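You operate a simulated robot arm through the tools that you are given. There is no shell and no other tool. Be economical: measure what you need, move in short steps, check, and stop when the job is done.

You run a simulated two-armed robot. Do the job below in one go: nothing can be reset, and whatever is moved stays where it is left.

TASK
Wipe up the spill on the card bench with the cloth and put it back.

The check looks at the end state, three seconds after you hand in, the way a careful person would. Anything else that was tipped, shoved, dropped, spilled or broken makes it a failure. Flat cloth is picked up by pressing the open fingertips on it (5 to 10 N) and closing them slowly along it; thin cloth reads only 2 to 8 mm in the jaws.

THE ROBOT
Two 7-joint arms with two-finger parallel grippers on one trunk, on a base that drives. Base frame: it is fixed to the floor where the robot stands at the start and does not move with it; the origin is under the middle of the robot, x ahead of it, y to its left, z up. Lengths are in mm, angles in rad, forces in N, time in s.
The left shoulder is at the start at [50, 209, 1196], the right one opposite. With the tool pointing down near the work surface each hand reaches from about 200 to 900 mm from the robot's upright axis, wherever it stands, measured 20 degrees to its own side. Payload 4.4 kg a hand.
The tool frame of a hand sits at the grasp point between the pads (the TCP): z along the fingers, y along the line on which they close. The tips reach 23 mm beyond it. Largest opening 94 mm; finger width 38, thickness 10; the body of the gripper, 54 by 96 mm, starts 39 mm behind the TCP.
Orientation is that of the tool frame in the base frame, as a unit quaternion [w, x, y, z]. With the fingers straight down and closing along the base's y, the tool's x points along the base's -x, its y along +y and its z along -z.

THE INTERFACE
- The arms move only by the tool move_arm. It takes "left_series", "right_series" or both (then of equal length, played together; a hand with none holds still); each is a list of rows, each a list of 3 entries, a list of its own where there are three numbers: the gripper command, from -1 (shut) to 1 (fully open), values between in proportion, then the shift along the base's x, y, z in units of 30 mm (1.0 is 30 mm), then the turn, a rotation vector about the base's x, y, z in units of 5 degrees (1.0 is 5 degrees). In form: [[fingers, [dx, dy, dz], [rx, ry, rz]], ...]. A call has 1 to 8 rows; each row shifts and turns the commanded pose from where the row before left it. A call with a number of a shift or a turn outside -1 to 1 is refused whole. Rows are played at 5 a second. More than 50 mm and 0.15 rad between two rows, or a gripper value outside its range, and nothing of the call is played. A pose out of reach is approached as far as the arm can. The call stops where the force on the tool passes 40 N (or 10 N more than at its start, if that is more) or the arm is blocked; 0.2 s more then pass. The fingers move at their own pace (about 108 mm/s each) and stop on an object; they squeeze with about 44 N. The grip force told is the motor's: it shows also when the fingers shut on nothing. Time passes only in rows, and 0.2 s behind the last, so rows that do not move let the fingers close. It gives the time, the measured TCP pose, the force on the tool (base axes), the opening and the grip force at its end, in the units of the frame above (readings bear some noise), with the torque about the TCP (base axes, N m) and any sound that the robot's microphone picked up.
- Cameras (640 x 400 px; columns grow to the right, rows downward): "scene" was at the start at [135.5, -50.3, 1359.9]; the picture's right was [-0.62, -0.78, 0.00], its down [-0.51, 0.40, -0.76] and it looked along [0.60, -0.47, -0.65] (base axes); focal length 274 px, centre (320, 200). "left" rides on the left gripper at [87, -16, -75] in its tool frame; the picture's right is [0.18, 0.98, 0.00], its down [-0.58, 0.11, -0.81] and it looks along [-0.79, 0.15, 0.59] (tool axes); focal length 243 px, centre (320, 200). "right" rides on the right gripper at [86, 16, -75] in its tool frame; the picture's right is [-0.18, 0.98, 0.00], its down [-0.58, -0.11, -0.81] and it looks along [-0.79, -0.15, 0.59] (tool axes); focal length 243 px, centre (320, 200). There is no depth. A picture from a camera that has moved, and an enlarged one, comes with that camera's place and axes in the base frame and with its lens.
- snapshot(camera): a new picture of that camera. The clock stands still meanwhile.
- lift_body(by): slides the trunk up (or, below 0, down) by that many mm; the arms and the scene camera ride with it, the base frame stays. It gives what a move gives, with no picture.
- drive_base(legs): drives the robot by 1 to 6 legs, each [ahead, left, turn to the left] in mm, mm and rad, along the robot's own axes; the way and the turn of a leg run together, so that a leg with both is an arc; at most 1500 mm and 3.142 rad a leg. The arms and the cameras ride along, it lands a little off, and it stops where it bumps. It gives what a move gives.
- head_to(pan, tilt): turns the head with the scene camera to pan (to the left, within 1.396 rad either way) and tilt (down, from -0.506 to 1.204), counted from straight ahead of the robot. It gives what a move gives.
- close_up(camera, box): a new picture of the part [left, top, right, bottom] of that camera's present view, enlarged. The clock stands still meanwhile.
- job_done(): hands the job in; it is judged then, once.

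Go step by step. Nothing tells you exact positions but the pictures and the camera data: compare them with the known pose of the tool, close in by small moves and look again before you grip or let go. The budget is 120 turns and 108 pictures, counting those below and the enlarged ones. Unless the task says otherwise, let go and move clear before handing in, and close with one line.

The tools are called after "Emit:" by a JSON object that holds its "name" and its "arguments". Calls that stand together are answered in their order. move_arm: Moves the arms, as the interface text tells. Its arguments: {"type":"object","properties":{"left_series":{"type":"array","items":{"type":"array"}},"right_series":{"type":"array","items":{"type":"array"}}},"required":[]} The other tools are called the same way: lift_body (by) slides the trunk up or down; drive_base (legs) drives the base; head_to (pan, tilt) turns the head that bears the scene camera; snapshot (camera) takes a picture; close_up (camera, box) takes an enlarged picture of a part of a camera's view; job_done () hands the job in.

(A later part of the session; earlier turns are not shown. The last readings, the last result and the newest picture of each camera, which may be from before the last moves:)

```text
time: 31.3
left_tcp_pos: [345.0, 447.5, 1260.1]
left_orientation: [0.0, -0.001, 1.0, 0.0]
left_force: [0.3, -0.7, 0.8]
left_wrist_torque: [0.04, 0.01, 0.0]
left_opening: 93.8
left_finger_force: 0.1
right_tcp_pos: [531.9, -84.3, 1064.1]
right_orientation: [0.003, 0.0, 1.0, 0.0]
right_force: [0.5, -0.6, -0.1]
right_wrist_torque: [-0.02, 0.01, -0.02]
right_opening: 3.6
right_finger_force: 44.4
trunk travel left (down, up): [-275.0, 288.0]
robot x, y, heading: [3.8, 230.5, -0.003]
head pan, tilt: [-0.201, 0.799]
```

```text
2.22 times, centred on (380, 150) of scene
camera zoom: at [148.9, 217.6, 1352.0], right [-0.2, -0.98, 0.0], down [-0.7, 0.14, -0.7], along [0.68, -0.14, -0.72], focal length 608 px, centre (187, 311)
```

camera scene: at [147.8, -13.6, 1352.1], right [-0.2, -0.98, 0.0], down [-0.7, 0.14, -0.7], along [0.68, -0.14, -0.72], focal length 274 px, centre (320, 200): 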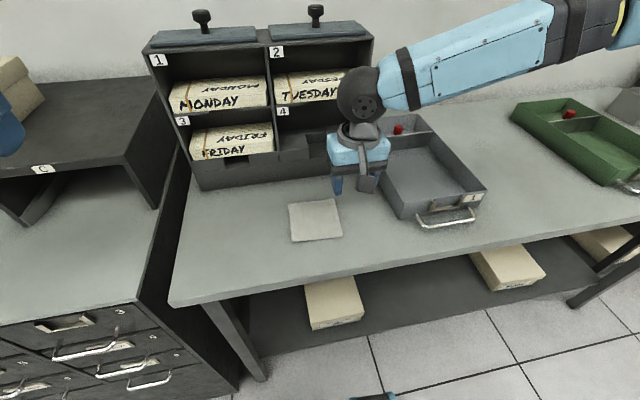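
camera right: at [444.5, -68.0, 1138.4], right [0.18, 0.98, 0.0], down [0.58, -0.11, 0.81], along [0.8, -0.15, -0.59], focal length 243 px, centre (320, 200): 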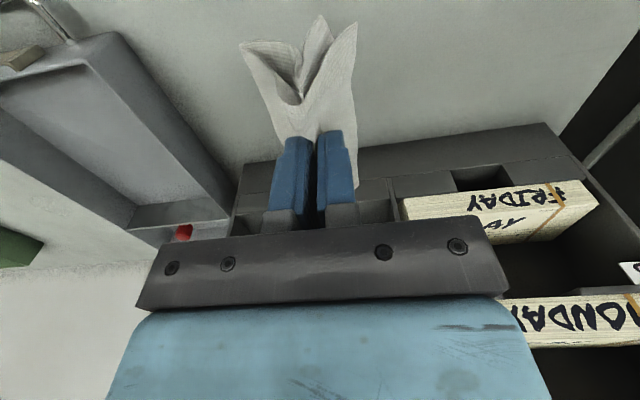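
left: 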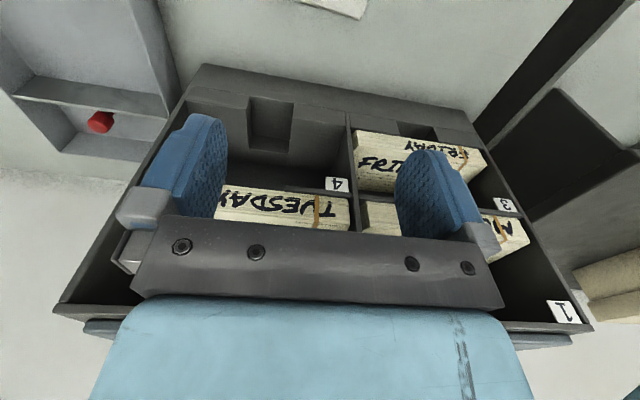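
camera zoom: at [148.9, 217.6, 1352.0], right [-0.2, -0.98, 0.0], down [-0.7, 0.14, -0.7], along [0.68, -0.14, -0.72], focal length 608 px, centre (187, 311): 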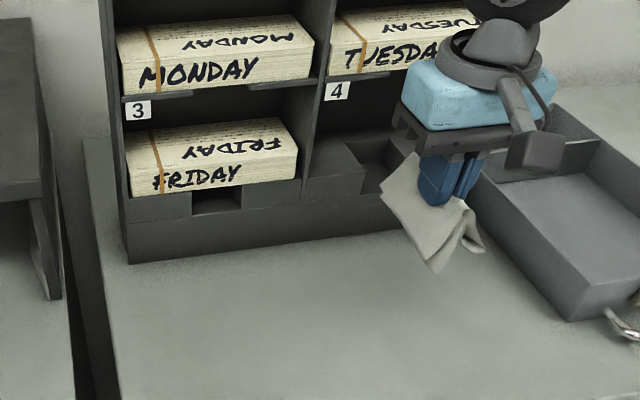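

Cloth held securely. I'll raise a bit and drive right to bring the spill into range.

Emit:
{"name": "move_arm", "arguments": {"right_series": [[-1, [0, 0, 1], [0, 0, 0]], [-1, [0, 0, 1], [0, 0, 0]], [-1, [0, 0, 0], [0, 0, 0]]]}}

Emit:
{"name": "drive_base", "arguments": {"legs": [[0, -380, 0]]}}

Emit:
{"name": "head_to", "arguments": {"pan": -0.6, "tilt": 0.75}}

Emit:
{"name": "snapshot", "arguments": {"camera": "scene"}}

```text
time: 32.1
left_tcp_pos: [344.3, 448.3, 1259.9]
left_orientation: [0.0, -0.001, 1.0, -0.001]
left_force: [-0.5, -0.2, 0.4]
left_wrist_torque: [-0.02, 0.0, 0.01]
left_opening: 93.9
left_finger_force: 0.1
right_tcp_pos: [532.2, -84.7, 1122.4]
right_orientation: [0.003, 0.001, 1.0, 0.001]
right_force: [-0.1, 0.7, -0.3]
right_wrist_torque: [-0.04, 0.02, -0.02]
right_opening: 3.5
right_finger_force: 44.1
trunk travel left (down, up): [-275.0, 288.0]
robot x, y, heading: [-1.1, 232.7, 0.001]
head pan, tilt: [-0.201, 0.799]
```

```text
time: 35.9
left_tcp_pos: [344.3, 81.8, 1261.5]
left_orientation: [0.0, 0.0, 1.0, 0.0]
left_force: [-0.2, 0.6, -0.7]
left_wrist_torque: [0.02, 0.02, -0.03]
left_opening: 94.0
left_finger_force: 0.2
right_tcp_pos: [532.2, -451.0, 1121.6]
right_orientation: [0.003, 0.001, 1.0, 0.001]
right_force: [1.5, 0.4, -0.4]
right_wrist_torque: [-0.03, 0.0, -0.03]
right_opening: 3.6
right_finger_force: 44.8
trunk travel left (down, up): [-275.0, 288.0]
robot x, y, heading: [2.4, -136.8, -0.002]
head pan, tilt: [-0.201, 0.799]
```

```text
time: 36.8
left_tcp_pos: [344.6, 82.6, 1260.6]
left_orientation: [0.0, 0.0, 1.0, 0.0]
left_force: [1.4, -0.4, -0.9]
left_wrist_torque: [0.02, -0.01, 0.01]
left_opening: 94.0
left_finger_force: 0.0
right_tcp_pos: [532.4, -451.2, 1122.2]
right_orientation: [0.002, 0.001, 1.0, 0.0]
right_force: [0.0, 0.5, 0.2]
right_wrist_torque: [-0.03, 0.02, 0.0]
right_opening: 3.4
right_finger_force: 44.2
trunk travel left (down, up): [-275.0, 288.0]
robot x, y, heading: [-1.6, -141.0, -0.0]
head pan, tilt: [-0.6, 0.75]
```

```text
78 pictures are left
camera scene: at [137.7, -178.9, 1356.1], right [-0.56, -0.83, 0.0], down [-0.56, 0.39, -0.73], along [0.6, -0.41, -0.68], focal length 274 px, centre (320, 200)
```

scene: 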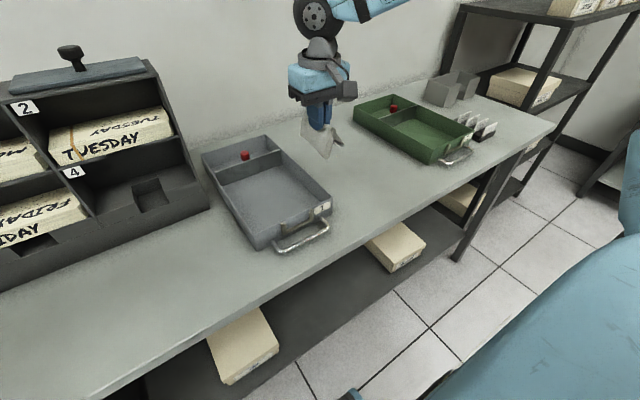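

Emit:
{"name": "close_up", "arguments": {"camera": "scene", "box": [290, 120, 386, 180]}}

Emit:
{"name": "close_up", "arguments": {"camera": "right", "box": [160, 60, 340, 180]}}

```text
6.67 times, centred on (338, 150) of scene
camera zoom: at [137.7, -178.9, 1356.1], right [-0.56, -0.83, 0.0], down [-0.56, 0.39, -0.73], along [0.6, -0.41, -0.68], focal length 1824 px, centre (200, 533)
```

zoom: 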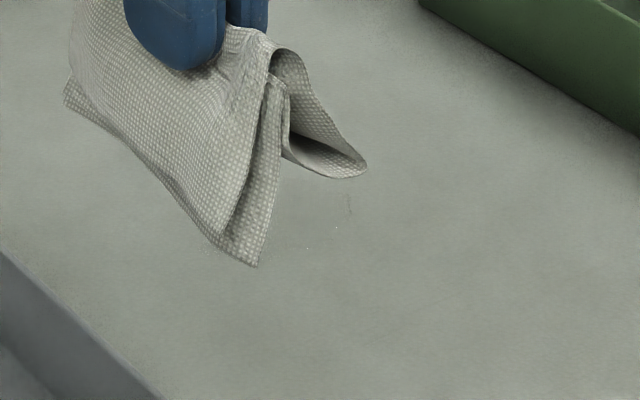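

```text
3.33 times, centred on (250, 120) of right
camera zoom: at [444.9, -434.2, 1195.9], right [0.19, 0.98, 0.0], down [0.58, -0.11, 0.81], along [0.8, -0.15, -0.59], focal length 809 px, centre (553, 467)
```

zoom: 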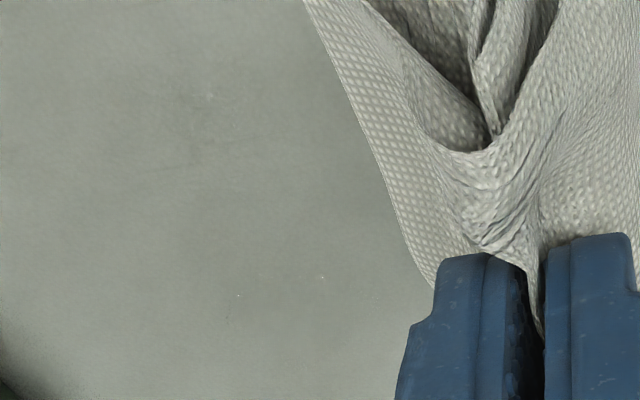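

The puddle spans roughly x 680–745, y -575 to -650, with the bench top at z≈880. Moving the cloth over its centre.

Emit:
{"name": "move_arm", "arguments": {"right_series": [[-1, [1, -0.9, 0], [0, 0, 0]], [-1, [1, -0.9, 0], [0, 0, 0]], [-1, [1, -0.9, 0], [0, 0, 0]], [-1, [1, -0.9, 0], [0, 0, 0]], [-1, [1, -0.9, -0.3], [0, 0, 0]], [-1, [0.7, -0.9, -0.7], [0, 0, 0]], [-1, [0, 0, -1], [0, 0, 0]], [-1, [0, 0, -1], [0, 0, 0]]]}}

Emit:
{"name": "move_arm", "arguments": {"right_series": [[-1, [0, 0, -1], [0, 0, 0]], [-1, [0, 0, -1], [0, 0, 0]], [-1, [0, 0, -0.8], [0, 0, 0]], [-1, [0, 0, 0], [0, 0, 0]]]}}

Emit:
{"name": "snapshot", "arguments": {"camera": "scene"}}

Emit:
{"name": "snapshot", "arguments": {"camera": "right"}}

```text
time: 38.6
left_tcp_pos: [345.4, 81.3, 1260.0]
left_orientation: [-0.001, 0.0, 1.0, 0.001]
left_force: [-0.4, 0.5, -0.1]
left_wrist_torque: [-0.02, 0.05, -0.01]
left_opening: 93.9
left_finger_force: 0.0
right_tcp_pos: [702.8, -613.5, 1029.8]
right_orientation: [0.003, 0.001, 1.0, 0.001]
right_force: [-0.3, -0.1, -0.8]
right_wrist_torque: [0.0, 0.01, -0.02]
right_opening: 3.2
right_finger_force: 43.7
trunk travel left (down, up): [-275.0, 288.0]
robot x, y, heading: [-0.0, -133.8, -0.006]
head pan, tilt: [-0.6, 0.75]
```

```text
time: 39.6
left_tcp_pos: [344.8, 81.9, 1260.6]
left_orientation: [0.0, 0.0, 1.0, 0.001]
left_force: [-0.8, -0.5, 0.9]
left_wrist_torque: [0.0, 0.02, 0.0]
left_opening: 94.0
left_finger_force: 0.1
right_tcp_pos: [702.0, -613.6, 947.9]
right_orientation: [0.003, 0.001, 1.0, 0.0]
right_force: [0.4, 0.2, -0.2]
right_wrist_torque: [0.0, -0.02, -0.01]
right_opening: 3.5
right_finger_force: 44.1
trunk travel left (down, up): [-275.0, 288.0]
robot x, y, heading: [-4.0, -132.0, -0.003]
head pan, tilt: [-0.6, 0.75]
```

```text
75 pictures are left
camera scene: at [137.3, -179.6, 1356.1], right [-0.57, -0.82, 0.0], down [-0.56, 0.39, -0.73], along [0.6, -0.41, -0.68], focal length 274 px, centre (320, 200)
```

scene: 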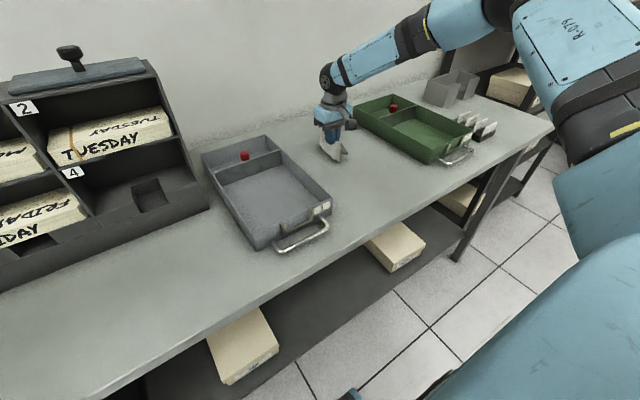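

```text
74 pictures are left
camera right: at [614.5, -596.8, 1022.3], right [0.19, 0.98, 0.0], down [0.58, -0.11, 0.81], along [0.8, -0.15, -0.59], focal length 243 px, centre (320, 200)
```

right: 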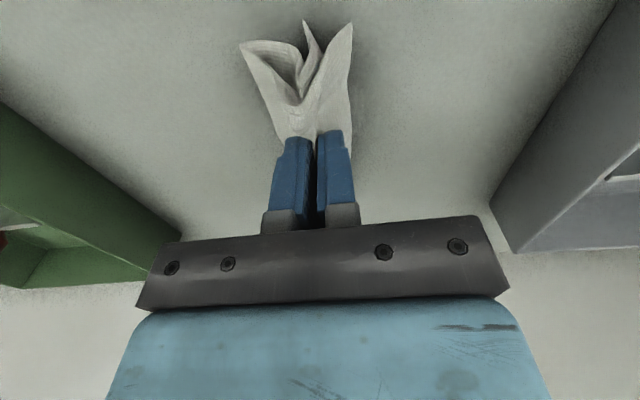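

Centred between the trays. Lowering to the bench.

Emit:
{"name": "move_arm", "arguments": {"right_series": [[-1, [0.3, 0, -0.6], [0, 0, 0]], [-1, [0, 0, -0.5], [0, 0, 0]], [-1, [0, 0, -0.2], [0, 0, 0]], [-1, [0, 0, 0], [0, 0, 0]]]}}

Emit:
{"name": "move_arm", "arguments": {"right_series": [[-1, [0, 0, -0.1], [0, 0, 0]], [-1, [0, 0, 0], [0, 0, 0]]]}}

```text
time: 40.6
left_tcp_pos: [344.7, 81.9, 1261.0]
left_orientation: [0.0, 0.0, 1.0, 0.0]
left_force: [-0.3, 0.6, -0.5]
left_wrist_torque: [0.02, 0.01, 0.01]
left_opening: 94.1
left_finger_force: 0.2
right_tcp_pos: [701.4, -613.1, 915.6]
right_orientation: [0.003, 0.001, 1.0, 0.001]
right_force: [0.9, 0.1, 1.1]
right_wrist_torque: [0.02, 0.0, -0.03]
right_opening: 3.5
right_finger_force: 44.3
right hand out of reach, approached as far as the arm can: row 2, 3
trunk travel left (down, up): [-275.0, 288.0]
robot x, y, heading: [-3.0, -135.1, 0.001]
head pan, tilt: [-0.6, 0.75]
```

```text
time: 41.2
left_tcp_pos: [344.9, 83.2, 1260.9]
left_orientation: [0.0, 0.001, 1.0, 0.0]
left_force: [0.5, -0.1, 0.1]
left_wrist_torque: [-0.02, 0.01, 0.0]
left_opening: 94.1
left_finger_force: 0.1
right_tcp_pos: [700.5, -612.9, 914.5]
right_orientation: [0.002, 0.001, 1.0, 0.001]
right_force: [0.8, 0.3, 0.1]
right_wrist_torque: [0.03, -0.02, -0.02]
right_opening: 3.2
right_finger_force: 44.4
trunk travel left (down, up): [-275.0, 288.0]
robot x, y, heading: [-0.8, -132.5, 0.005]
head pan, tilt: [-0.6, 0.75]
```

Right at the reach limit; driving a further 180 mm right will shorten the reach. I'll raise the hand first.

Emit:
{"name": "move_arm", "arguments": {"right_series": [[-1, [0, 0, 1], [0, 0, 0]], [-1, [0, 0, 1], [0, 0, 0]], [-1, [0, 0, 1], [0, 0, 0]], [-1, [-0.5, 0.5, 1], [0, 0, 0]], [-1, [-0.5, 1, 1], [0, 0, 0]], [-1, [-0.5, 1, 1], [0, 0, 0]], [-1, [0, 0, 0], [0, 0, 0]]]}}

Emit:
{"name": "drive_base", "arguments": {"legs": [[0, -180, 0]]}}

Emit:
{"name": "head_to", "arguments": {"pan": -0.4, "tilt": 0.75}}

Emit:
{"name": "snapshot", "arguments": {"camera": "scene"}}

```text
time: 42.8
left_tcp_pos: [345.2, 81.6, 1261.9]
left_orientation: [-0.001, 0.0, 1.0, 0.001]
left_force: [-0.6, 0.2, -0.2]
left_wrist_torque: [0.04, 0.0, -0.03]
left_opening: 93.9
left_finger_force: 0.1
right_tcp_pos: [658.5, -539.0, 1093.6]
right_orientation: [0.001, 0.001, 1.0, 0.001]
right_force: [-0.7, 0.4, -1.1]
right_wrist_torque: [0.0, 0.03, -0.04]
right_opening: 3.6
right_finger_force: 43.6
trunk travel left (down, up): [-275.0, 288.0]
robot x, y, heading: [0.9, -134.9, -0.003]
head pan, tilt: [-0.6, 0.75]
```

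```text
time: 45.0
left_tcp_pos: [343.5, -98.0, 1260.9]
left_orientation: [0.0, -0.001, 1.0, 0.001]
left_force: [0.0, -0.1, -0.2]
left_wrist_torque: [0.01, 0.0, -0.02]
left_opening: 94.1
left_finger_force: 0.1
right_tcp_pos: [659.1, -719.2, 1094.3]
right_orientation: [0.002, 0.0, 1.0, 0.001]
right_force: [-0.6, -0.3, -0.3]
right_wrist_torque: [-0.01, 0.02, -0.01]
right_opening: 3.8
right_finger_force: 43.8
trunk travel left (down, up): [-275.0, 288.0]
robot x, y, heading: [1.9, -318.5, 0.003]
head pan, tilt: [-0.6, 0.75]
```

```text
time: 45.7
left_tcp_pos: [344.8, -99.2, 1261.4]
left_orientation: [0.0, -0.001, 1.0, 0.0]
left_force: [0.9, 0.4, -0.1]
left_wrist_torque: [-0.04, -0.01, -0.04]
left_opening: 94.1
left_finger_force: 0.1
right_tcp_pos: [658.2, -719.0, 1095.1]
right_orientation: [0.002, 0.0, 1.0, 0.0]
right_force: [0.8, 0.3, 0.1]
right_wrist_torque: [0.01, -0.02, -0.01]
right_opening: 3.4
right_finger_force: 44.3
trunk travel left (down, up): [-275.0, 288.0]
robot x, y, heading: [-2.3, -312.4, 0.001]
head pan, tilt: [-0.4, 0.75]
```

```text
73 pictures are left
camera scene: at [145.6, -345.4, 1356.1], right [-0.39, -0.92, 0.0], down [-0.63, 0.27, -0.73], along [0.67, -0.28, -0.68], focal length 274 px, centre (320, 200)
```

scene: 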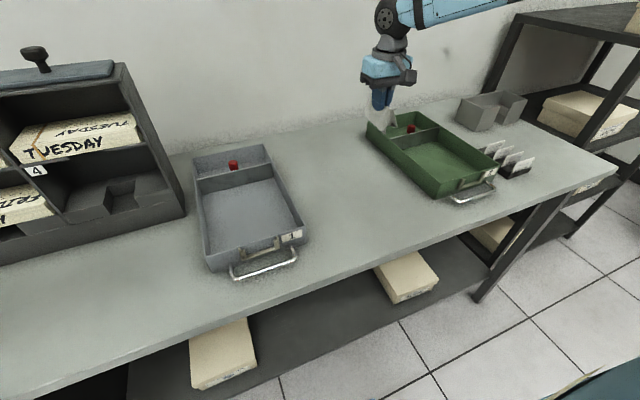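

Clear view of the puddle zone now; enlarging to fix its extent.

Emit:
{"name": "close_up", "arguments": {"camera": "scene", "box": [270, 115, 366, 175]}}

Emit:
{"name": "close_up", "arguments": {"camera": "scene", "box": [300, 130, 348, 160]}}

```text
6.67 times, centred on (318, 145) of scene
camera zoom: at [145.6, -345.4, 1356.1], right [-0.39, -0.92, 0.0], down [-0.63, 0.27, -0.73], along [0.67, -0.28, -0.68], focal length 1824 px, centre (333, 567)
```

zoom: 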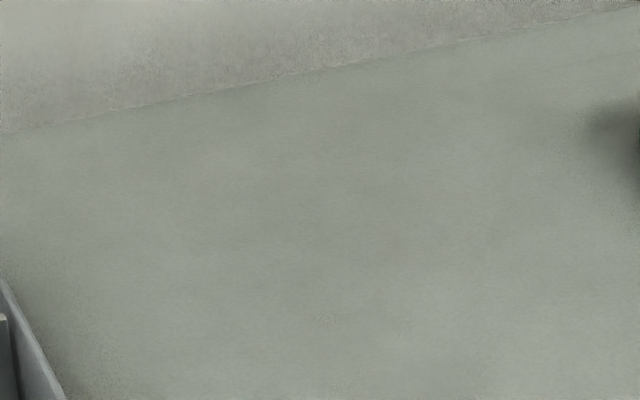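

```text
13.33 times, centred on (324, 145) of scene
camera zoom: at [145.6, -345.4, 1356.1], right [-0.39, -0.92, 0.0], down [-0.63, 0.27, -0.73], along [0.67, -0.28, -0.68], focal length 3647 px, centre (267, 933)
```

zoom: 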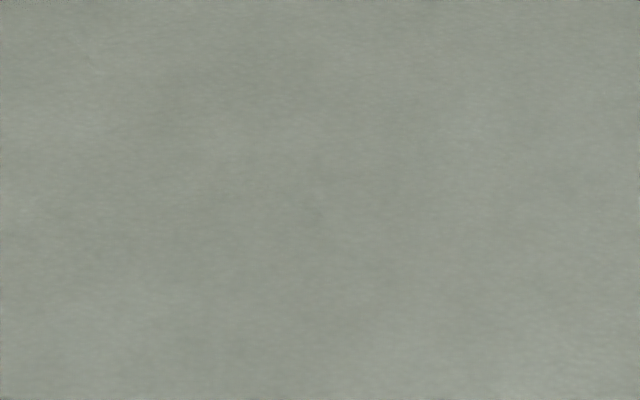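

Emit:
{"name": "close_up", "arguments": {"camera": "scene", "box": [290, 145, 370, 195]}}

```text
8.00 times, centred on (330, 170) of scene
camera zoom: at [145.6, -345.4, 1356.1], right [-0.39, -0.92, 0.0], down [-0.63, 0.27, -0.73], along [0.67, -0.28, -0.68], focal length 2188 px, centre (240, 440)
```

zoom: 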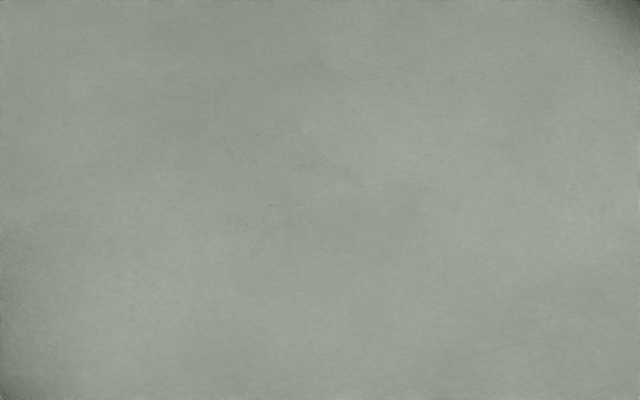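

Only a faint smooth patch with a few traces remains around (698, -631) and up to x≈765, so I'll wipe generously over x 655–770, y -565 to -675.

Emit:
{"name": "move_arm", "arguments": {"right_series": [[-1, [0.5, 0.9, 0], [0, 0, 0]], [-1, [0.5, 0.9, 0], [0, 0, 0]], [-1, [0.4, 0.9, -0.5], [0, 0, 0]], [-1, [0, 0.8, -1], [0, 0, 0]], [-1, [0, 0, -1], [0, 0, 0]], [-1, [0, 0, -1], [0, 0, 0]], [-1, [0, 0, -1], [0, 0, 0]], [-1, [0, 0, -0.7], [0, 0, 0]]]}}

Emit:
{"name": "move_arm", "arguments": {"right_series": [[-1, [0, 0, -0.6], [0, 0, 0]], [-1, [0, 0, 0], [0, 0, 0]]]}}

```text
time: 47.5
left_tcp_pos: [344.8, -99.5, 1261.5]
left_orientation: [-0.001, -0.001, 1.0, 0.0]
left_force: [-0.5, 0.3, -0.4]
left_wrist_torque: [0.0, 0.04, 0.01]
left_opening: 94.1
left_finger_force: 0.0
right_tcp_pos: [671.4, -633.2, 955.0]
right_orientation: [0.004, 0.0, 1.0, 0.001]
right_force: [-0.2, 0.4, 0.1]
right_wrist_torque: [0.0, 0.02, -0.02]
right_opening: 3.4
right_finger_force: 44.1
right hand out of reach, approached as far as the arm can: row 6, 7, 8
trunk travel left (down, up): [-275.0, 288.0]
robot x, y, heading: [1.7, -314.9, 0.0]
head pan, tilt: [-0.4, 0.75]
```

```text
time: 48.1
left_tcp_pos: [343.0, -97.7, 1260.9]
left_orientation: [0.0, -0.001, 1.0, 0.001]
left_force: [0.3, 0.7, -0.4]
left_wrist_torque: [0.0, 0.01, 0.02]
left_opening: 94.1
left_finger_force: 0.0
right_tcp_pos: [665.7, -638.0, 942.2]
right_orientation: [0.003, 0.0, 1.0, 0.001]
right_force: [-0.4, 0.0, -0.6]
right_wrist_torque: [-0.02, 0.02, -0.01]
right_opening: 3.7
right_finger_force: 44.3
right hand out of reach, approached as far as the arm can: row 1
trunk travel left (down, up): [-275.0, 288.0]
robot x, y, heading: [1.0, -321.8, 0.001]
head pan, tilt: [-0.4, 0.75]
```

Reach is failing as the hand goes lower, so lowering the trunk should help. Raise the hand, then lower the body 150 mm.

Emit:
{"name": "move_arm", "arguments": {"right_series": [[-1, [0, 0, 1], [0, 0, 0]], [-1, [0, 0, 1], [0, 0, 0]], [-1, [0.3, 0.2, 1], [0, 0, 0]], [-1, [0.3, 0.2, 1], [0, 0, 0]], [-1, [0.3, 0.2, 1], [0, 0, 0]], [-1, [0.2, 0.2, 0.5], [0, 0, 0]], [-1, [0, 0, 0], [0, 0, 0]]]}}

Emit:
{"name": "lift_body", "arguments": {"by": -150}}

Emit:
{"name": "move_arm", "arguments": {"right_series": [[-1, [0, 0, -0.5], [0, 0, 0]], [-1, [0, 0, 0], [0, 0, 0]]]}}

```text
time: 49.7
left_tcp_pos: [344.0, -98.6, 1260.1]
left_orientation: [0.001, 0.0, 1.0, 0.0]
left_force: [0.0, -0.6, 0.0]
left_wrist_torque: [0.0, -0.01, -0.02]
left_opening: 93.8
left_finger_force: 0.0
right_tcp_pos: [699.4, -610.3, 1108.0]
right_orientation: [0.001, 0.0, 1.0, 0.001]
right_force: [0.1, 0.4, 0.3]
right_wrist_torque: [0.0, -0.02, 0.01]
right_opening: 3.5
right_finger_force: 43.8
trunk travel left (down, up): [-275.0, 288.0]
robot x, y, heading: [-1.9, -313.7, -0.002]
head pan, tilt: [-0.4, 0.75]
```

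```text
time: 51.5
left_tcp_pos: [343.6, -98.9, 1111.2]
left_orientation: [0.0, -0.001, 1.0, 0.0]
left_force: [0.1, 0.1, 0.1]
left_wrist_torque: [0.01, 0.01, -0.02]
left_opening: 93.9
left_finger_force: 0.1
right_tcp_pos: [698.7, -609.8, 957.9]
right_orientation: [0.002, 0.0, 1.0, 0.001]
right_force: [-0.3, -0.1, 0.6]
right_wrist_torque: [0.0, 0.05, -0.01]
right_opening: 3.5
right_finger_force: 44.0
trunk travel left (down, up): [-125.0, 438.0]
robot x, y, heading: [-1.0, -316.5, -0.004]
head pan, tilt: [-0.4, 0.75]
```

```text
time: 52.1
left_tcp_pos: [344.2, -98.7, 1112.2]
left_orientation: [0.0, 0.0, 1.0, 0.0]
left_force: [-0.7, 0.4, 0.1]
left_wrist_torque: [-0.01, 0.03, -0.03]
left_opening: 93.9
left_finger_force: 0.0
right_tcp_pos: [699.9, -609.3, 942.9]
right_orientation: [0.002, 0.0, 1.0, 0.0]
right_force: [0.3, 0.2, 0.7]
right_wrist_torque: [0.0, 0.02, -0.04]
right_opening: 3.5
right_finger_force: 44.1
trunk travel left (down, up): [-125.0, 438.0]
robot x, y, heading: [-3.2, -316.6, 0.002]
head pan, tilt: [-0.4, 0.75]
```

That works. Lowering to contact.

Emit:
{"name": "move_arm", "arguments": {"right_series": [[-1, [0, 0, -0.6], [0, 0, 0]], [-1, [0, 0, -0.5], [0, 0, 0]], [-1, [0, 0, 0], [0, 0, 0]]]}}

Emit:
{"name": "move_arm", "arguments": {"right_series": [[-1, [0, 0, -0.1], [0, 0, 0]], [-1, [0, 0, 0], [0, 0, 0]]]}}

```text
time: 52.9
left_tcp_pos: [343.4, -97.6, 1111.2]
left_orientation: [0.0, -0.001, 1.0, 0.0]
left_force: [-0.2, 0.6, 0.1]
left_wrist_torque: [0.0, -0.04, -0.02]
left_opening: 93.8
left_finger_force: 0.0
right_tcp_pos: [698.4, -609.8, 912.7]
right_orientation: [0.005, 0.0, 1.0, 0.001]
right_force: [-0.4, -0.3, 5.1]
right_wrist_torque: [-0.01, 0.0, 0.0]
right_opening: 3.7
right_finger_force: 44.2
trunk travel left (down, up): [-125.0, 438.0]
robot x, y, heading: [1.0, -316.5, -0.0]
head pan, tilt: [-0.4, 0.75]
```

```text
time: 53.5
left_tcp_pos: [343.7, -98.7, 1112.6]
left_orientation: [0.0, -0.002, 1.0, 0.0]
left_force: [-0.2, 0.2, -0.2]
left_wrist_torque: [0.0, -0.01, 0.05]
left_opening: 93.8
left_finger_force: 0.1
right_tcp_pos: [698.5, -610.5, 908.3]
right_orientation: [0.003, 0.0, 1.0, 0.0]
right_force: [0.2, 0.5, 5.2]
right_wrist_torque: [-0.01, -0.01, 0.0]
right_opening: 3.3
right_finger_force: 44.1
trunk travel left (down, up): [-125.0, 438.0]
robot x, y, heading: [0.6, -316.8, 0.003]
head pan, tilt: [-0.4, 0.75]
```

Cloth is in contact at 5 N. Pressing slightly and wiping in strokes.

Emit:
{"name": "move_arm", "arguments": {"right_series": [[-1, [0, 0.5, -0.06], [0, 0, 0]], [-1, [0, 0.6, 0], [0, 0, 0]], [-1, [-0.6, 0, 0], [0, 0, 0]], [-1, [0, -0.8, 0], [0, 0, 0]], [-1, [0, -0.8, 0], [0, 0, 0]], [-1, [0, -0.8, 0], [0, 0, 0]], [-1, [0, -0.8, 0], [0, 0, 0]], [-1, [0.6, 0, 0], [0, 0, 0]]]}}

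Emit:
{"name": "move_arm", "arguments": {"right_series": [[-1, [0, 0.8, 0], [0, 0, 0]], [-1, [0, 0.8, 0], [0, 0, 0]], [-1, [0, 0.8, 0], [0, 0, 0]], [-1, [0, 0.8, 0], [0, 0, 0]], [-1, [0.6, 0, 0], [0, 0, 0]], [-1, [0, -0.8, 0], [0, 0, 0]], [-1, [0, -0.8, 0], [0, 0, 0]], [-1, [0, -0.8, 0], [0, 0, 0]]]}}

```text
time: 55.3
left_tcp_pos: [344.6, -97.8, 1110.3]
left_orientation: [0.0, 0.0, 1.0, 0.0]
left_force: [0.0, 0.8, -0.4]
left_wrist_torque: [0.0, 0.02, 0.02]
left_opening: 94.1
left_finger_force: 0.1
right_tcp_pos: [691.0, -678.1, 906.6]
right_orientation: [0.003, 0.0, 1.0, 0.001]
right_force: [-1.0, -0.8, 3.1]
right_wrist_torque: [0.0, -0.01, -0.02]
right_opening: 3.6
right_finger_force: 43.8
right hand out of reach, approached as far as the arm can: row 2
trunk travel left (down, up): [-125.0, 438.0]
robot x, y, heading: [-3.8, -316.9, -0.001]
head pan, tilt: [-0.4, 0.75]
```

```text
time: 57.1
left_tcp_pos: [343.9, -98.2, 1111.9]
left_orientation: [0.0, -0.001, 1.0, 0.0]
left_force: [-0.7, 0.3, -0.4]
left_wrist_torque: [0.03, 0.0, 0.0]
left_opening: 94.2
left_finger_force: 0.0
right_tcp_pos: [698.2, -661.2, 911.2]
right_orientation: [0.002, -0.001, 1.0, 0.001]
right_force: [0.5, -1.0, -0.4]
right_wrist_torque: [-0.04, 0.01, -0.04]
right_opening: 3.6
right_finger_force: 44.0
right hand out of reach, approached as far as the arm can: row 5
trunk travel left (down, up): [-125.0, 438.0]
robot x, y, heading: [0.2, -312.7, -0.007]
head pan, tilt: [-0.4, 0.75]
```

Still reach-limited at the far side; raise and lower the trunk another 110 mm.

Emit:
{"name": "move_arm", "arguments": {"right_series": [[-1, [0, 0, 1], [0, 0, 0]], [-1, [0, 0, 1], [0, 0, 0]], [-1, [0, 0, 1], [0, 0, 0]], [-1, [0, 0, 1], [0, 0, 0]], [-1, [0, 0, 0], [0, 0, 0]]]}}

Emit:
{"name": "lift_body", "arguments": {"by": -110}}

Emit:
{"name": "snapshot", "arguments": {"camera": "scene"}}

Emit:
{"name": "snapshot", "arguments": {"camera": "right"}}

```text
time: 58.3
left_tcp_pos: [345.3, -98.5, 1110.7]
left_orientation: [0.0, -0.001, 1.0, 0.0]
left_force: [0.4, 0.0, -0.1]
left_wrist_torque: [0.02, 0.02, 0.02]
left_opening: 94.1
left_finger_force: 0.1
right_tcp_pos: [700.7, -662.7, 1031.3]
right_orientation: [0.002, 0.0, 1.0, 0.002]
right_force: [0.3, 1.0, 0.1]
right_wrist_torque: [0.02, 0.03, -0.03]
right_opening: 3.4
right_finger_force: 44.2
trunk travel left (down, up): [-125.0, 438.0]
robot x, y, heading: [0.7, -313.9, 0.002]
head pan, tilt: [-0.4, 0.75]
```

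```text
time: 59.7
left_tcp_pos: [344.5, -98.2, 1000.7]
left_orientation: [0.0, -0.001, 1.0, 0.0]
left_force: [0.3, 0.0, 0.2]
left_wrist_torque: [-0.01, -0.02, 0.01]
left_opening: 94.2
left_finger_force: 0.1
right_tcp_pos: [700.8, -662.2, 922.7]
right_orientation: [0.003, 0.0, 1.0, 0.001]
right_force: [-0.6, -0.1, 0.5]
right_wrist_torque: [0.0, 0.02, -0.04]
right_opening: 3.6
right_finger_force: 43.5
trunk travel left (down, up): [-15.0, 548.0]
robot x, y, heading: [-0.7, -314.9, 0.002]
head pan, tilt: [-0.4, 0.75]
```

```text
69 pictures are left
camera scene: at [145.4, -345.3, 1096.2], right [-0.39, -0.92, 0.0], down [-0.63, 0.27, -0.73], along [0.67, -0.28, -0.68], focal length 274 px, centre (320, 200)
```

scene: 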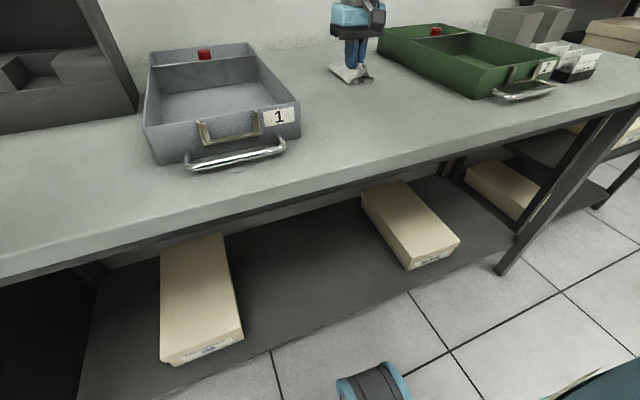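

```text
68 pictures are left
camera right: at [612.8, -646.0, 996.3], right [0.18, 0.98, 0.0], down [0.58, -0.11, 0.81], along [0.8, -0.15, -0.59], focal length 243 px, centre (320, 200)
```

right: 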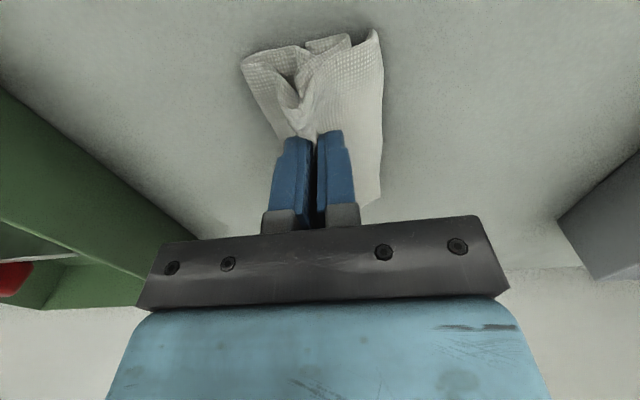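

Trays untouched. Continue wiping the far part.

Emit:
{"name": "move_arm", "arguments": {"right_series": [[-1, [0.7, 0, 0], [0, 0, 0]], [-1, [0.7, 0, 0], [0, 0, 0]], [-1, [0, 0, -0.5], [0, 0, 0]], [-1, [0, 0.8, 0], [0, 0, 0]], [-1, [0, 0.8, 0], [0, 0, 0]], [-1, [0, 0.8, 0], [0, 0, 0]], [-1, [0, 0.8, 0], [0, 0, 0]], [-1, [0, 0, 0], [0, 0, 0]]]}}

```text
time: 61.5
left_tcp_pos: [344.9, -98.7, 1002.1]
left_orientation: [0.0, -0.001, 1.0, 0.0]
left_force: [0.0, 0.1, -0.3]
left_wrist_torque: [-0.01, 0.02, 0.02]
left_opening: 94.1
left_finger_force: 0.2
right_tcp_pos: [713.4, -584.7, 908.3]
right_orientation: [0.004, -0.001, 1.0, 0.001]
right_force: [1.1, -2.0, 5.5]
right_wrist_torque: [-0.02, -0.03, 0.0]
right_opening: 3.4
right_finger_force: 43.8
right hand out of reach, approached as far as the arm can: row 5, 6, 7
trunk travel left (down, up): [-15.0, 548.0]
robot x, y, heading: [-0.1, -312.3, -0.0]
head pan, tilt: [-0.4, 0.75]
```

Emit:
{"name": "move_arm", "arguments": {"right_series": [[-1, [-0.8, 0, 0], [0, 0, 0]], [-1, [-0.4, -0.8, 0], [0, 0, 0]], [-1, [0, -0.8, 0], [0, 0, 0]], [-1, [0.3, -0.8, 0], [0, 0, 0]], [-1, [0, 0, 1], [0, 0, 0]], [-1, [-0.5, -1, 1], [0, 0, 0]], [-1, [-0.5, -1, 1], [0, 0, 0]], [-1, [-0.5, -1, 1], [0, 0, 0]]]}}

Emit:
{"name": "close_up", "arguments": {"camera": "scene", "box": [290, 50, 418, 130]}}

Emit:
{"name": "close_up", "arguments": {"camera": "right", "box": [300, 20, 560, 240]}}

```text
time: 63.3
left_tcp_pos: [344.4, -98.8, 1002.2]
left_orientation: [0.0, -0.001, 1.0, -0.001]
left_force: [-0.3, 0.8, 0.6]
left_wrist_torque: [-0.02, 0.03, 0.0]
left_opening: 94.0
left_finger_force: 0.0
right_tcp_pos: [641.0, -750.5, 1029.4]
right_orientation: [0.002, 0.0, 1.0, 0.0]
right_force: [-0.6, 0.1, 0.3]
right_wrist_torque: [0.02, 0.03, -0.01]
right_opening: 3.4
right_finger_force: 44.5
trunk travel left (down, up): [-15.0, 548.0]
robot x, y, heading: [-0.1, -316.7, 0.002]
head pan, tilt: [-0.4, 0.75]
```

```text
5.00 times, centred on (354, 90) of scene
camera zoom: at [145.1, -345.6, 1096.2], right [-0.39, -0.92, 0.0], down [-0.63, 0.27, -0.73], along [0.67, -0.28, -0.68], focal length 1368 px, centre (150, 750)
```

zoom: 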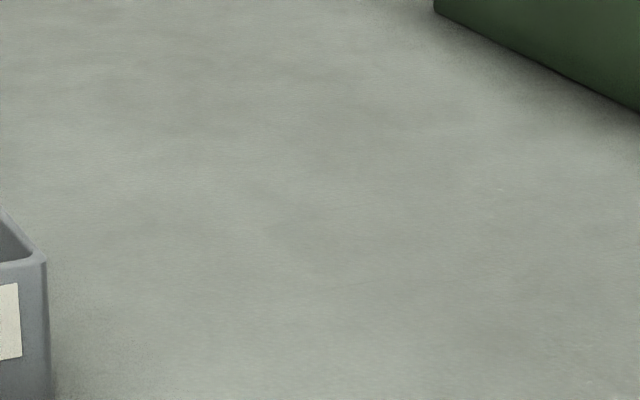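

```text
1.82 times, centred on (430, 130) of right
camera zoom: at [554.0, -734.2, 1103.5], right [0.18, 0.98, 0.0], down [0.58, -0.11, 0.81], along [0.8, -0.15, -0.59], focal length 441 px, centre (120, 327)
```

zoom: 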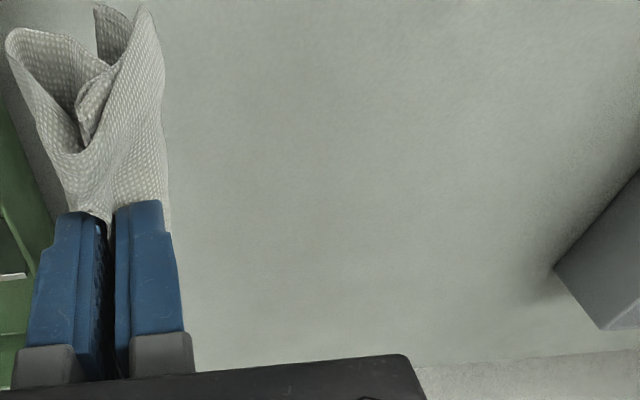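

The area looks dry; zooming harder to look for leftovers.

Emit:
{"name": "close_up", "arguments": {"camera": "right", "box": [375, 60, 495, 140]}}

Emit:
{"name": "close_up", "arguments": {"camera": "right", "box": [375, 130, 495, 210]}}

Emit:
{"name": "close_up", "arguments": {"camera": "scene", "box": [310, 60, 390, 110]}}

```text
5.00 times, centred on (435, 100) of right
camera zoom: at [554.0, -734.2, 1103.5], right [0.18, 0.98, 0.0], down [0.58, -0.11, 0.81], along [0.8, -0.15, -0.59], focal length 1213 px, centre (-255, 700)
```

zoom: 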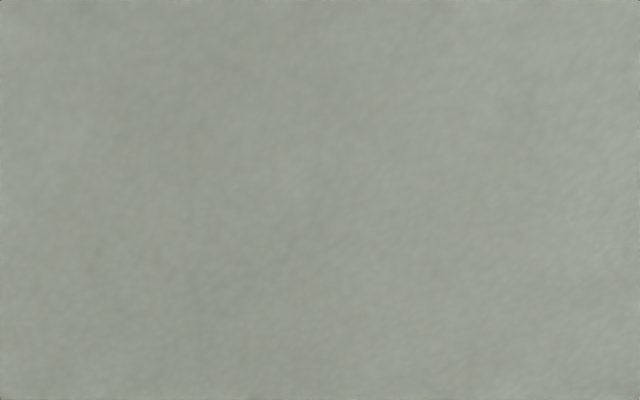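

```text
5.00 times, centred on (435, 170) of right
camera zoom: at [554.0, -734.2, 1103.5], right [0.18, 0.98, 0.0], down [0.58, -0.11, 0.81], along [0.8, -0.15, -0.59], focal length 1213 px, centre (-255, 350)
```

zoom: 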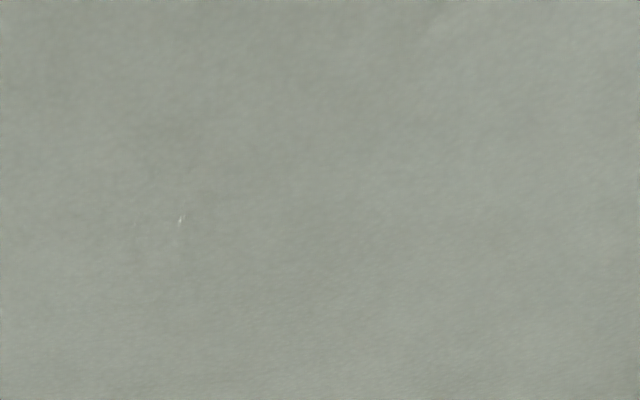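

```text
8.00 times, centred on (350, 85) of scene
camera zoom: at [145.1, -345.6, 1096.2], right [-0.39, -0.92, 0.0], down [-0.63, 0.27, -0.73], along [0.67, -0.28, -0.68], focal length 2188 px, centre (80, 1120)
```

zoom: 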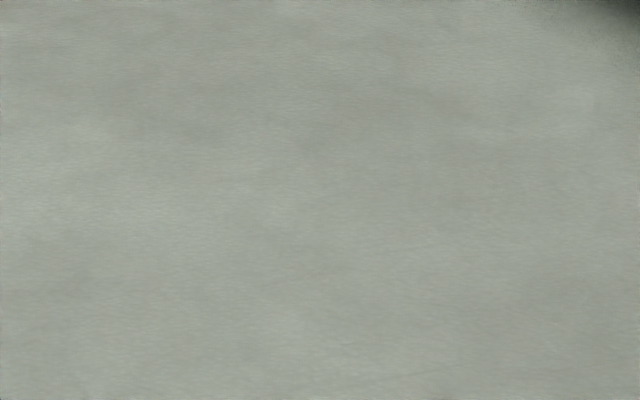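

One glint shows farther back, near (818, -664). Zooming on that.

Emit:
{"name": "close_up", "arguments": {"camera": "right", "box": [390, 155, 438, 185]}}

Emit:
{"name": "close_up", "arguments": {"camera": "right", "box": [380, 120, 540, 220]}}

Emit:
{"name": "close_up", "arguments": {"camera": "scene", "box": [320, 30, 400, 80]}}

```text
13.33 times, centred on (414, 170) of right
camera zoom: at [554.0, -734.2, 1103.5], right [0.18, 0.98, 0.0], down [0.58, -0.11, 0.81], along [0.8, -0.15, -0.59], focal length 3235 px, centre (-933, 600)
```

zoom: 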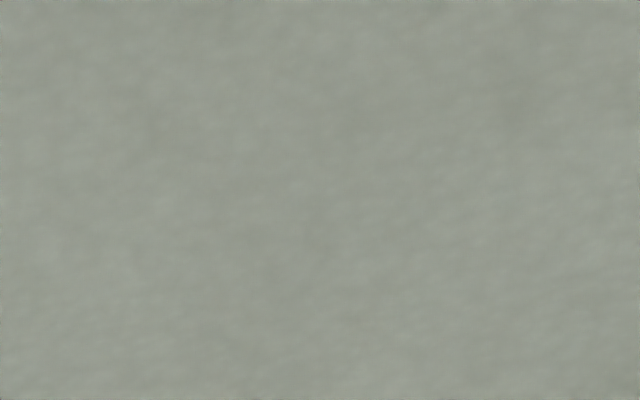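

```text
4.00 times, centred on (460, 170) of right
camera zoom: at [554.0, -734.2, 1103.5], right [0.18, 0.98, 0.0], down [0.58, -0.11, 0.81], along [0.8, -0.15, -0.59], focal length 970 px, centre (-240, 320)
```

zoom: 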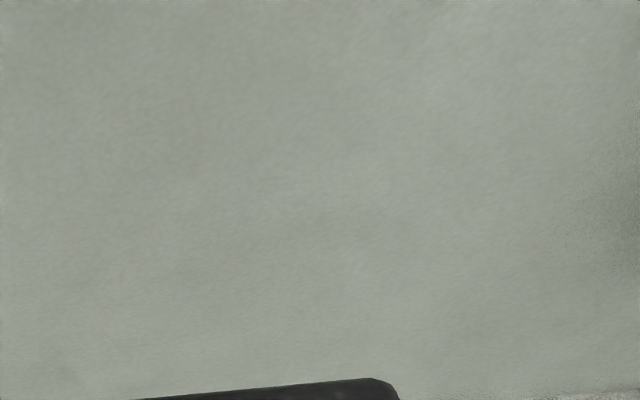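

```text
8.00 times, centred on (360, 55) of scene
camera zoom: at [145.1, -345.6, 1096.2], right [-0.39, -0.92, 0.0], down [-0.63, 0.27, -0.73], along [0.67, -0.28, -0.68], focal length 2188 px, centre (0, 1360)
```

zoom: 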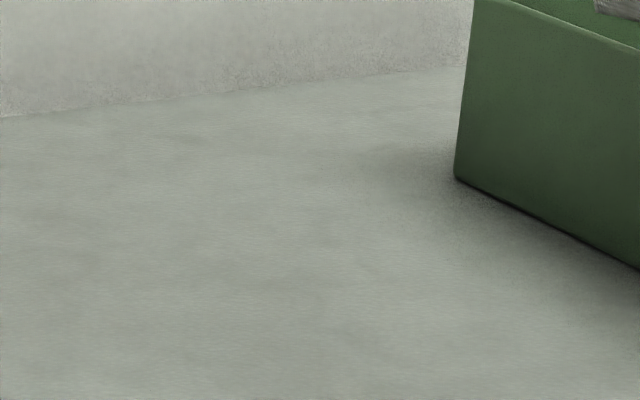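

That glint does not persist. I'll raise the trunk, drive back left and check from the vantage where the puddle was clearly visible.

Emit:
{"name": "lift_body", "arguments": {"by": 260}}

Emit:
{"name": "drive_base", "arguments": {"legs": [[0, 314, 0]]}}

Emit:
{"name": "head_to", "arguments": {"pan": -0.75, "tilt": 0.6}}

Emit:
{"name": "snapshot", "arguments": {"camera": "scene"}}

Emit:
{"name": "close_up", "arguments": {"camera": "scene", "box": [290, 160, 354, 200]}}

Emit:
{"name": "close_up", "arguments": {"camera": "scene", "box": [290, 160, 390, 222]}}

```text
time: 66.0
left_tcp_pos: [344.5, -98.6, 1259.9]
left_orientation: [0.0, 0.0, 1.0, 0.0]
left_force: [-0.4, 0.6, -0.7]
left_wrist_torque: [-0.01, 0.0, 0.01]
left_opening: 94.0
left_finger_force: 0.0
right_tcp_pos: [642.6, -748.5, 1289.1]
right_orientation: [0.003, 0.0, 1.0, 0.0]
right_force: [0.6, -0.3, -0.7]
right_wrist_torque: [-0.01, 0.02, -0.01]
right_opening: 3.6
right_finger_force: 43.7
trunk travel left (down, up): [-275.0, 288.0]
robot x, y, heading: [5.2, -314.5, 0.003]
head pan, tilt: [-0.4, 0.75]
```

```text
time: 69.3
left_tcp_pos: [345.2, 220.0, 1262.0]
left_orientation: [0.0, 0.001, 1.0, 0.0]
left_force: [0.3, 0.5, 0.6]
left_wrist_torque: [-0.02, -0.03, 0.02]
left_opening: 94.1
left_finger_force: 0.2
right_tcp_pos: [641.8, -433.2, 1288.1]
right_orientation: [0.003, 0.002, 1.0, 0.001]
right_force: [-0.4, 0.0, 0.3]
right_wrist_torque: [0.01, 0.01, 0.0]
right_opening: 3.7
right_finger_force: 43.6
trunk travel left (down, up): [-275.0, 288.0]
robot x, y, heading: [0.7, 8.1, 0.001]
head pan, tilt: [-0.4, 0.75]
```

```text
time: 70.2
left_tcp_pos: [345.6, 219.9, 1260.9]
left_orientation: [0.0, 0.0, 1.0, 0.0]
left_force: [0.2, 0.3, 0.4]
left_wrist_torque: [0.0, 0.02, 0.01]
left_opening: 94.0
left_finger_force: 0.0
right_tcp_pos: [641.5, -431.8, 1288.4]
right_orientation: [0.003, 0.002, 1.0, 0.001]
right_force: [1.0, 0.4, -0.4]
right_wrist_torque: [-0.02, 0.0, -0.01]
right_opening: 3.5
right_finger_force: 44.0
trunk travel left (down, up): [-275.0, 288.0]
robot x, y, heading: [1.4, 5.6, 0.002]
head pan, tilt: [-0.75, 0.6]
```

```text
59 pictures are left
camera scene: at [134.2, -53.9, 1368.9], right [-0.68, -0.73, 0.0], down [-0.41, 0.39, -0.82], along [0.6, -0.56, -0.57], focal length 274 px, centre (320, 200)
```

scene: 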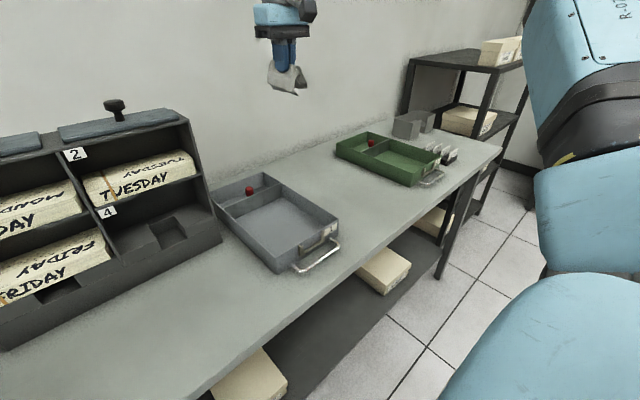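

```text
10.00 times, centred on (322, 180) of scene
camera zoom: at [134.2, -53.9, 1368.9], right [-0.68, -0.73, 0.0], down [-0.41, 0.39, -0.82], along [0.6, -0.56, -0.57], focal length 2735 px, centre (300, 400)
```

zoom: 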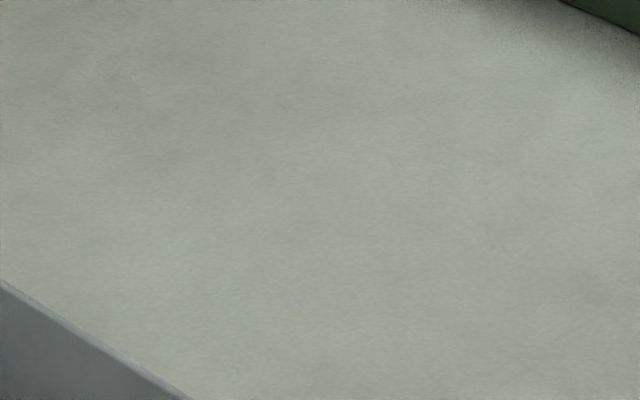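

```text
6.40 times, centred on (340, 191) of scene
camera zoom: at [134.2, -53.9, 1368.9], right [-0.68, -0.73, 0.0], down [-0.41, 0.39, -0.82], along [0.6, -0.56, -0.57], focal length 1751 px, centre (192, 258)
```

zoom: 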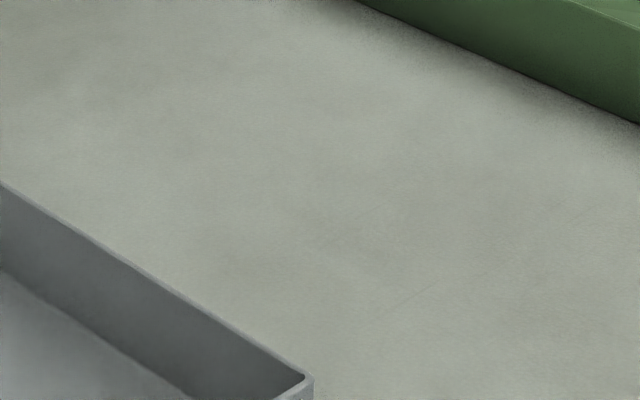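

The spill is gone and trays untouched. Returning the cloth: retract the hand to the picking pose and drive left.

Emit:
{"name": "move_arm", "arguments": {"right_series": [[-1, [-1, 1, 0], [0, 0, 0]], [-1, [-1, 1, 0], [0, 0, 0]], [-1, [-1, 1, -0.5], [0, 0, 0]], [-1, [-0.65, 1, -1], [0, 0, 0]], [-1, [0, 0, -1], [0, 0, 0]], [-1, [0, 0, -1], [0, 0, 0]], [-1, [0, 0, -1], [0, 0, 0]], [-1, [0, 0, 0], [0, 0, 0]]]}}

Emit:
{"name": "drive_base", "arguments": {"legs": [[0, 228, 0]]}}

Emit:
{"name": "head_to", "arguments": {"pan": -0.3, "tilt": 0.8}}

Emit:
{"name": "snapshot", "arguments": {"camera": "scene"}}

Emit:
{"name": "snapshot", "arguments": {"camera": "right"}}

```text
time: 72.0
left_tcp_pos: [345.2, 220.4, 1261.1]
left_orientation: [-0.001, 0.0, 1.0, 0.0]
left_force: [0.6, -0.2, 0.7]
left_wrist_torque: [-0.03, 0.0, -0.02]
left_opening: 93.7
left_finger_force: 0.0
right_tcp_pos: [531.3, -314.9, 1155.0]
right_orientation: [0.003, 0.002, 1.0, 0.001]
right_force: [-0.5, -0.9, -0.4]
right_wrist_torque: [0.0, 0.0, -0.03]
right_opening: 3.8
right_finger_force: 43.8
trunk travel left (down, up): [-275.0, 288.0]
robot x, y, heading: [3.4, 4.7, -0.002]
head pan, tilt: [-0.75, 0.6]
```

```text
time: 74.6
left_tcp_pos: [345.1, 449.1, 1261.0]
left_orientation: [0.0, -0.001, 1.0, 0.0]
left_force: [-0.7, 0.5, -1.4]
left_wrist_torque: [-0.01, 0.02, -0.02]
left_opening: 94.0
left_finger_force: 0.0
right_tcp_pos: [532.4, -84.5, 1153.9]
right_orientation: [0.003, 0.0, 1.0, 0.001]
right_force: [-0.9, -0.4, -0.2]
right_wrist_torque: [0.0, 0.02, -0.04]
right_opening: 3.6
right_finger_force: 43.5
trunk travel left (down, up): [-275.0, 288.0]
robot x, y, heading: [-0.2, 230.7, -0.002]
head pan, tilt: [-0.75, 0.6]
```

```text
time: 75.5
left_tcp_pos: [345.3, 448.8, 1260.8]
left_orientation: [0.0, 0.0, 1.0, 0.0]
left_force: [1.1, 0.6, 0.2]
left_wrist_torque: [-0.01, 0.02, -0.02]
left_opening: 94.2
left_finger_force: 0.0
right_tcp_pos: [535.2, -84.6, 1154.6]
right_orientation: [0.003, 0.0, 1.0, 0.001]
right_force: [0.3, -0.7, 0.5]
right_wrist_torque: [-0.01, -0.01, -0.02]
right_opening: 3.4
right_finger_force: 44.2
trunk travel left (down, up): [-275.0, 288.0]
robot x, y, heading: [2.5, 227.9, 0.003]
head pan, tilt: [-0.3, 0.799]
```

```text
56 pictures are left
camera scene: at [146.8, 210.3, 1352.1], right [-0.3, -0.96, 0.0], down [-0.68, 0.21, -0.7], along [0.67, -0.21, -0.72], focal length 274 px, centre (320, 200)
```

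scene: 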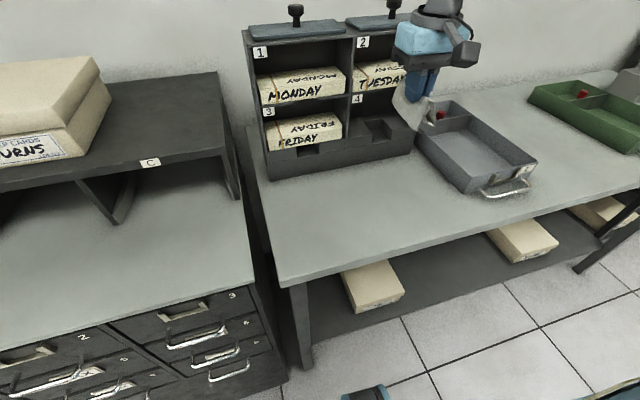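

```text
55 pictures are left
camera right: at [445.9, -69.1, 1228.3], right [0.18, 0.98, 0.0], down [0.58, -0.11, 0.81], along [0.8, -0.15, -0.59], focal length 243 px, centre (320, 200)
```

right: 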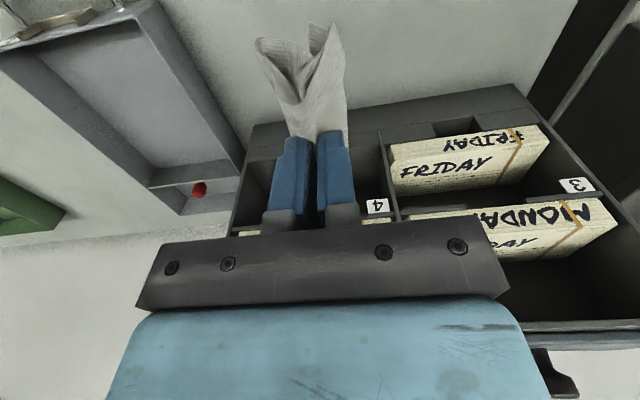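

Lowering onto the original spot.

Emit:
{"name": "move_arm", "arguments": {"right_series": [[-1, [0, 0, -1], [0, 0, 0]], [-1, [0, 0, -1], [0, 0, 0]], [-1, [0, 0, -1], [0, 0, 0]], [-1, [0, 0, -1], [0, 0, 0]], [-1, [0, 0, -1], [0, 0, 0]], [-1, [0, 0, -1], [0, 0, 0]], [-1, [0, 0, -1], [0, 0, 0]], [-1, [0, 0, -0.8], [0, 0, 0]]]}}

Emit:
{"name": "move_arm", "arguments": {"right_series": [[-1, [0, 0, -0.2], [0, 0, 0]], [-1, [0, 0, -0.1], [0, 0, 0]], [-1, [0, 0, 0], [0, 0, 0]]]}}

Emit:
{"name": "close_up", "arguments": {"camera": "right", "box": [160, 0, 480, 200]}}

```text
time: 77.3
left_tcp_pos: [345.6, 449.8, 1261.2]
left_orientation: [-0.001, -0.001, 1.0, 0.001]
left_force: [0.7, -0.2, -0.8]
left_wrist_torque: [-0.04, -0.01, 0.01]
left_opening: 94.0
left_finger_force: 0.1
right_tcp_pos: [535.7, -83.0, 918.7]
right_orientation: [0.003, 0.0, 1.0, 0.001]
right_force: [0.2, 0.5, 0.1]
right_wrist_torque: [0.02, 0.0, -0.03]
right_opening: 3.6
right_finger_force: 43.1
trunk travel left (down, up): [-275.0, 288.0]
robot x, y, heading: [2.0, 233.2, 0.004]
head pan, tilt: [-0.3, 0.799]
```

```text
time: 78.1
left_tcp_pos: [343.9, 449.1, 1261.1]
left_orientation: [0.001, -0.001, 1.0, 0.0]
left_force: [0.0, 0.7, 0.8]
left_wrist_torque: [-0.01, -0.03, 0.0]
left_opening: 94.0
left_finger_force: 0.1
right_tcp_pos: [535.0, -82.8, 911.3]
right_orientation: [0.002, 0.0, 1.0, 0.001]
right_force: [1.0, -0.8, 3.2]
right_wrist_torque: [0.01, 0.0, 0.0]
right_opening: 3.4
right_finger_force: 43.4
trunk travel left (down, up): [-275.0, 288.0]
robot x, y, heading: [0.7, 231.9, 0.001]
head pan, tilt: [-0.3, 0.799]
```

```text
2.00 times, centred on (320, 100) of right
camera zoom: at [447.2, -67.3, 985.3], right [0.18, 0.98, 0.0], down [0.58, -0.11, 0.81], along [0.8, -0.15, -0.59], focal length 485 px, centre (320, 400)
```

zoom: 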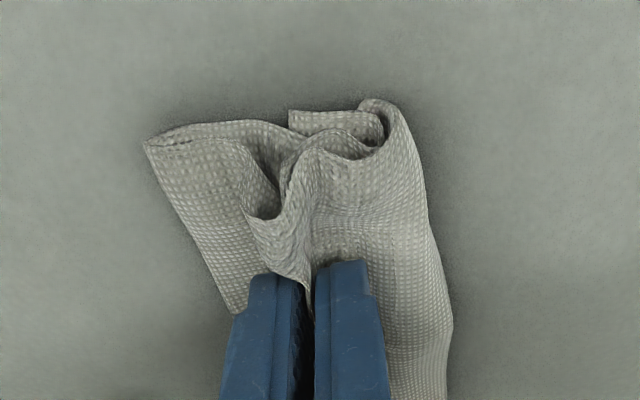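

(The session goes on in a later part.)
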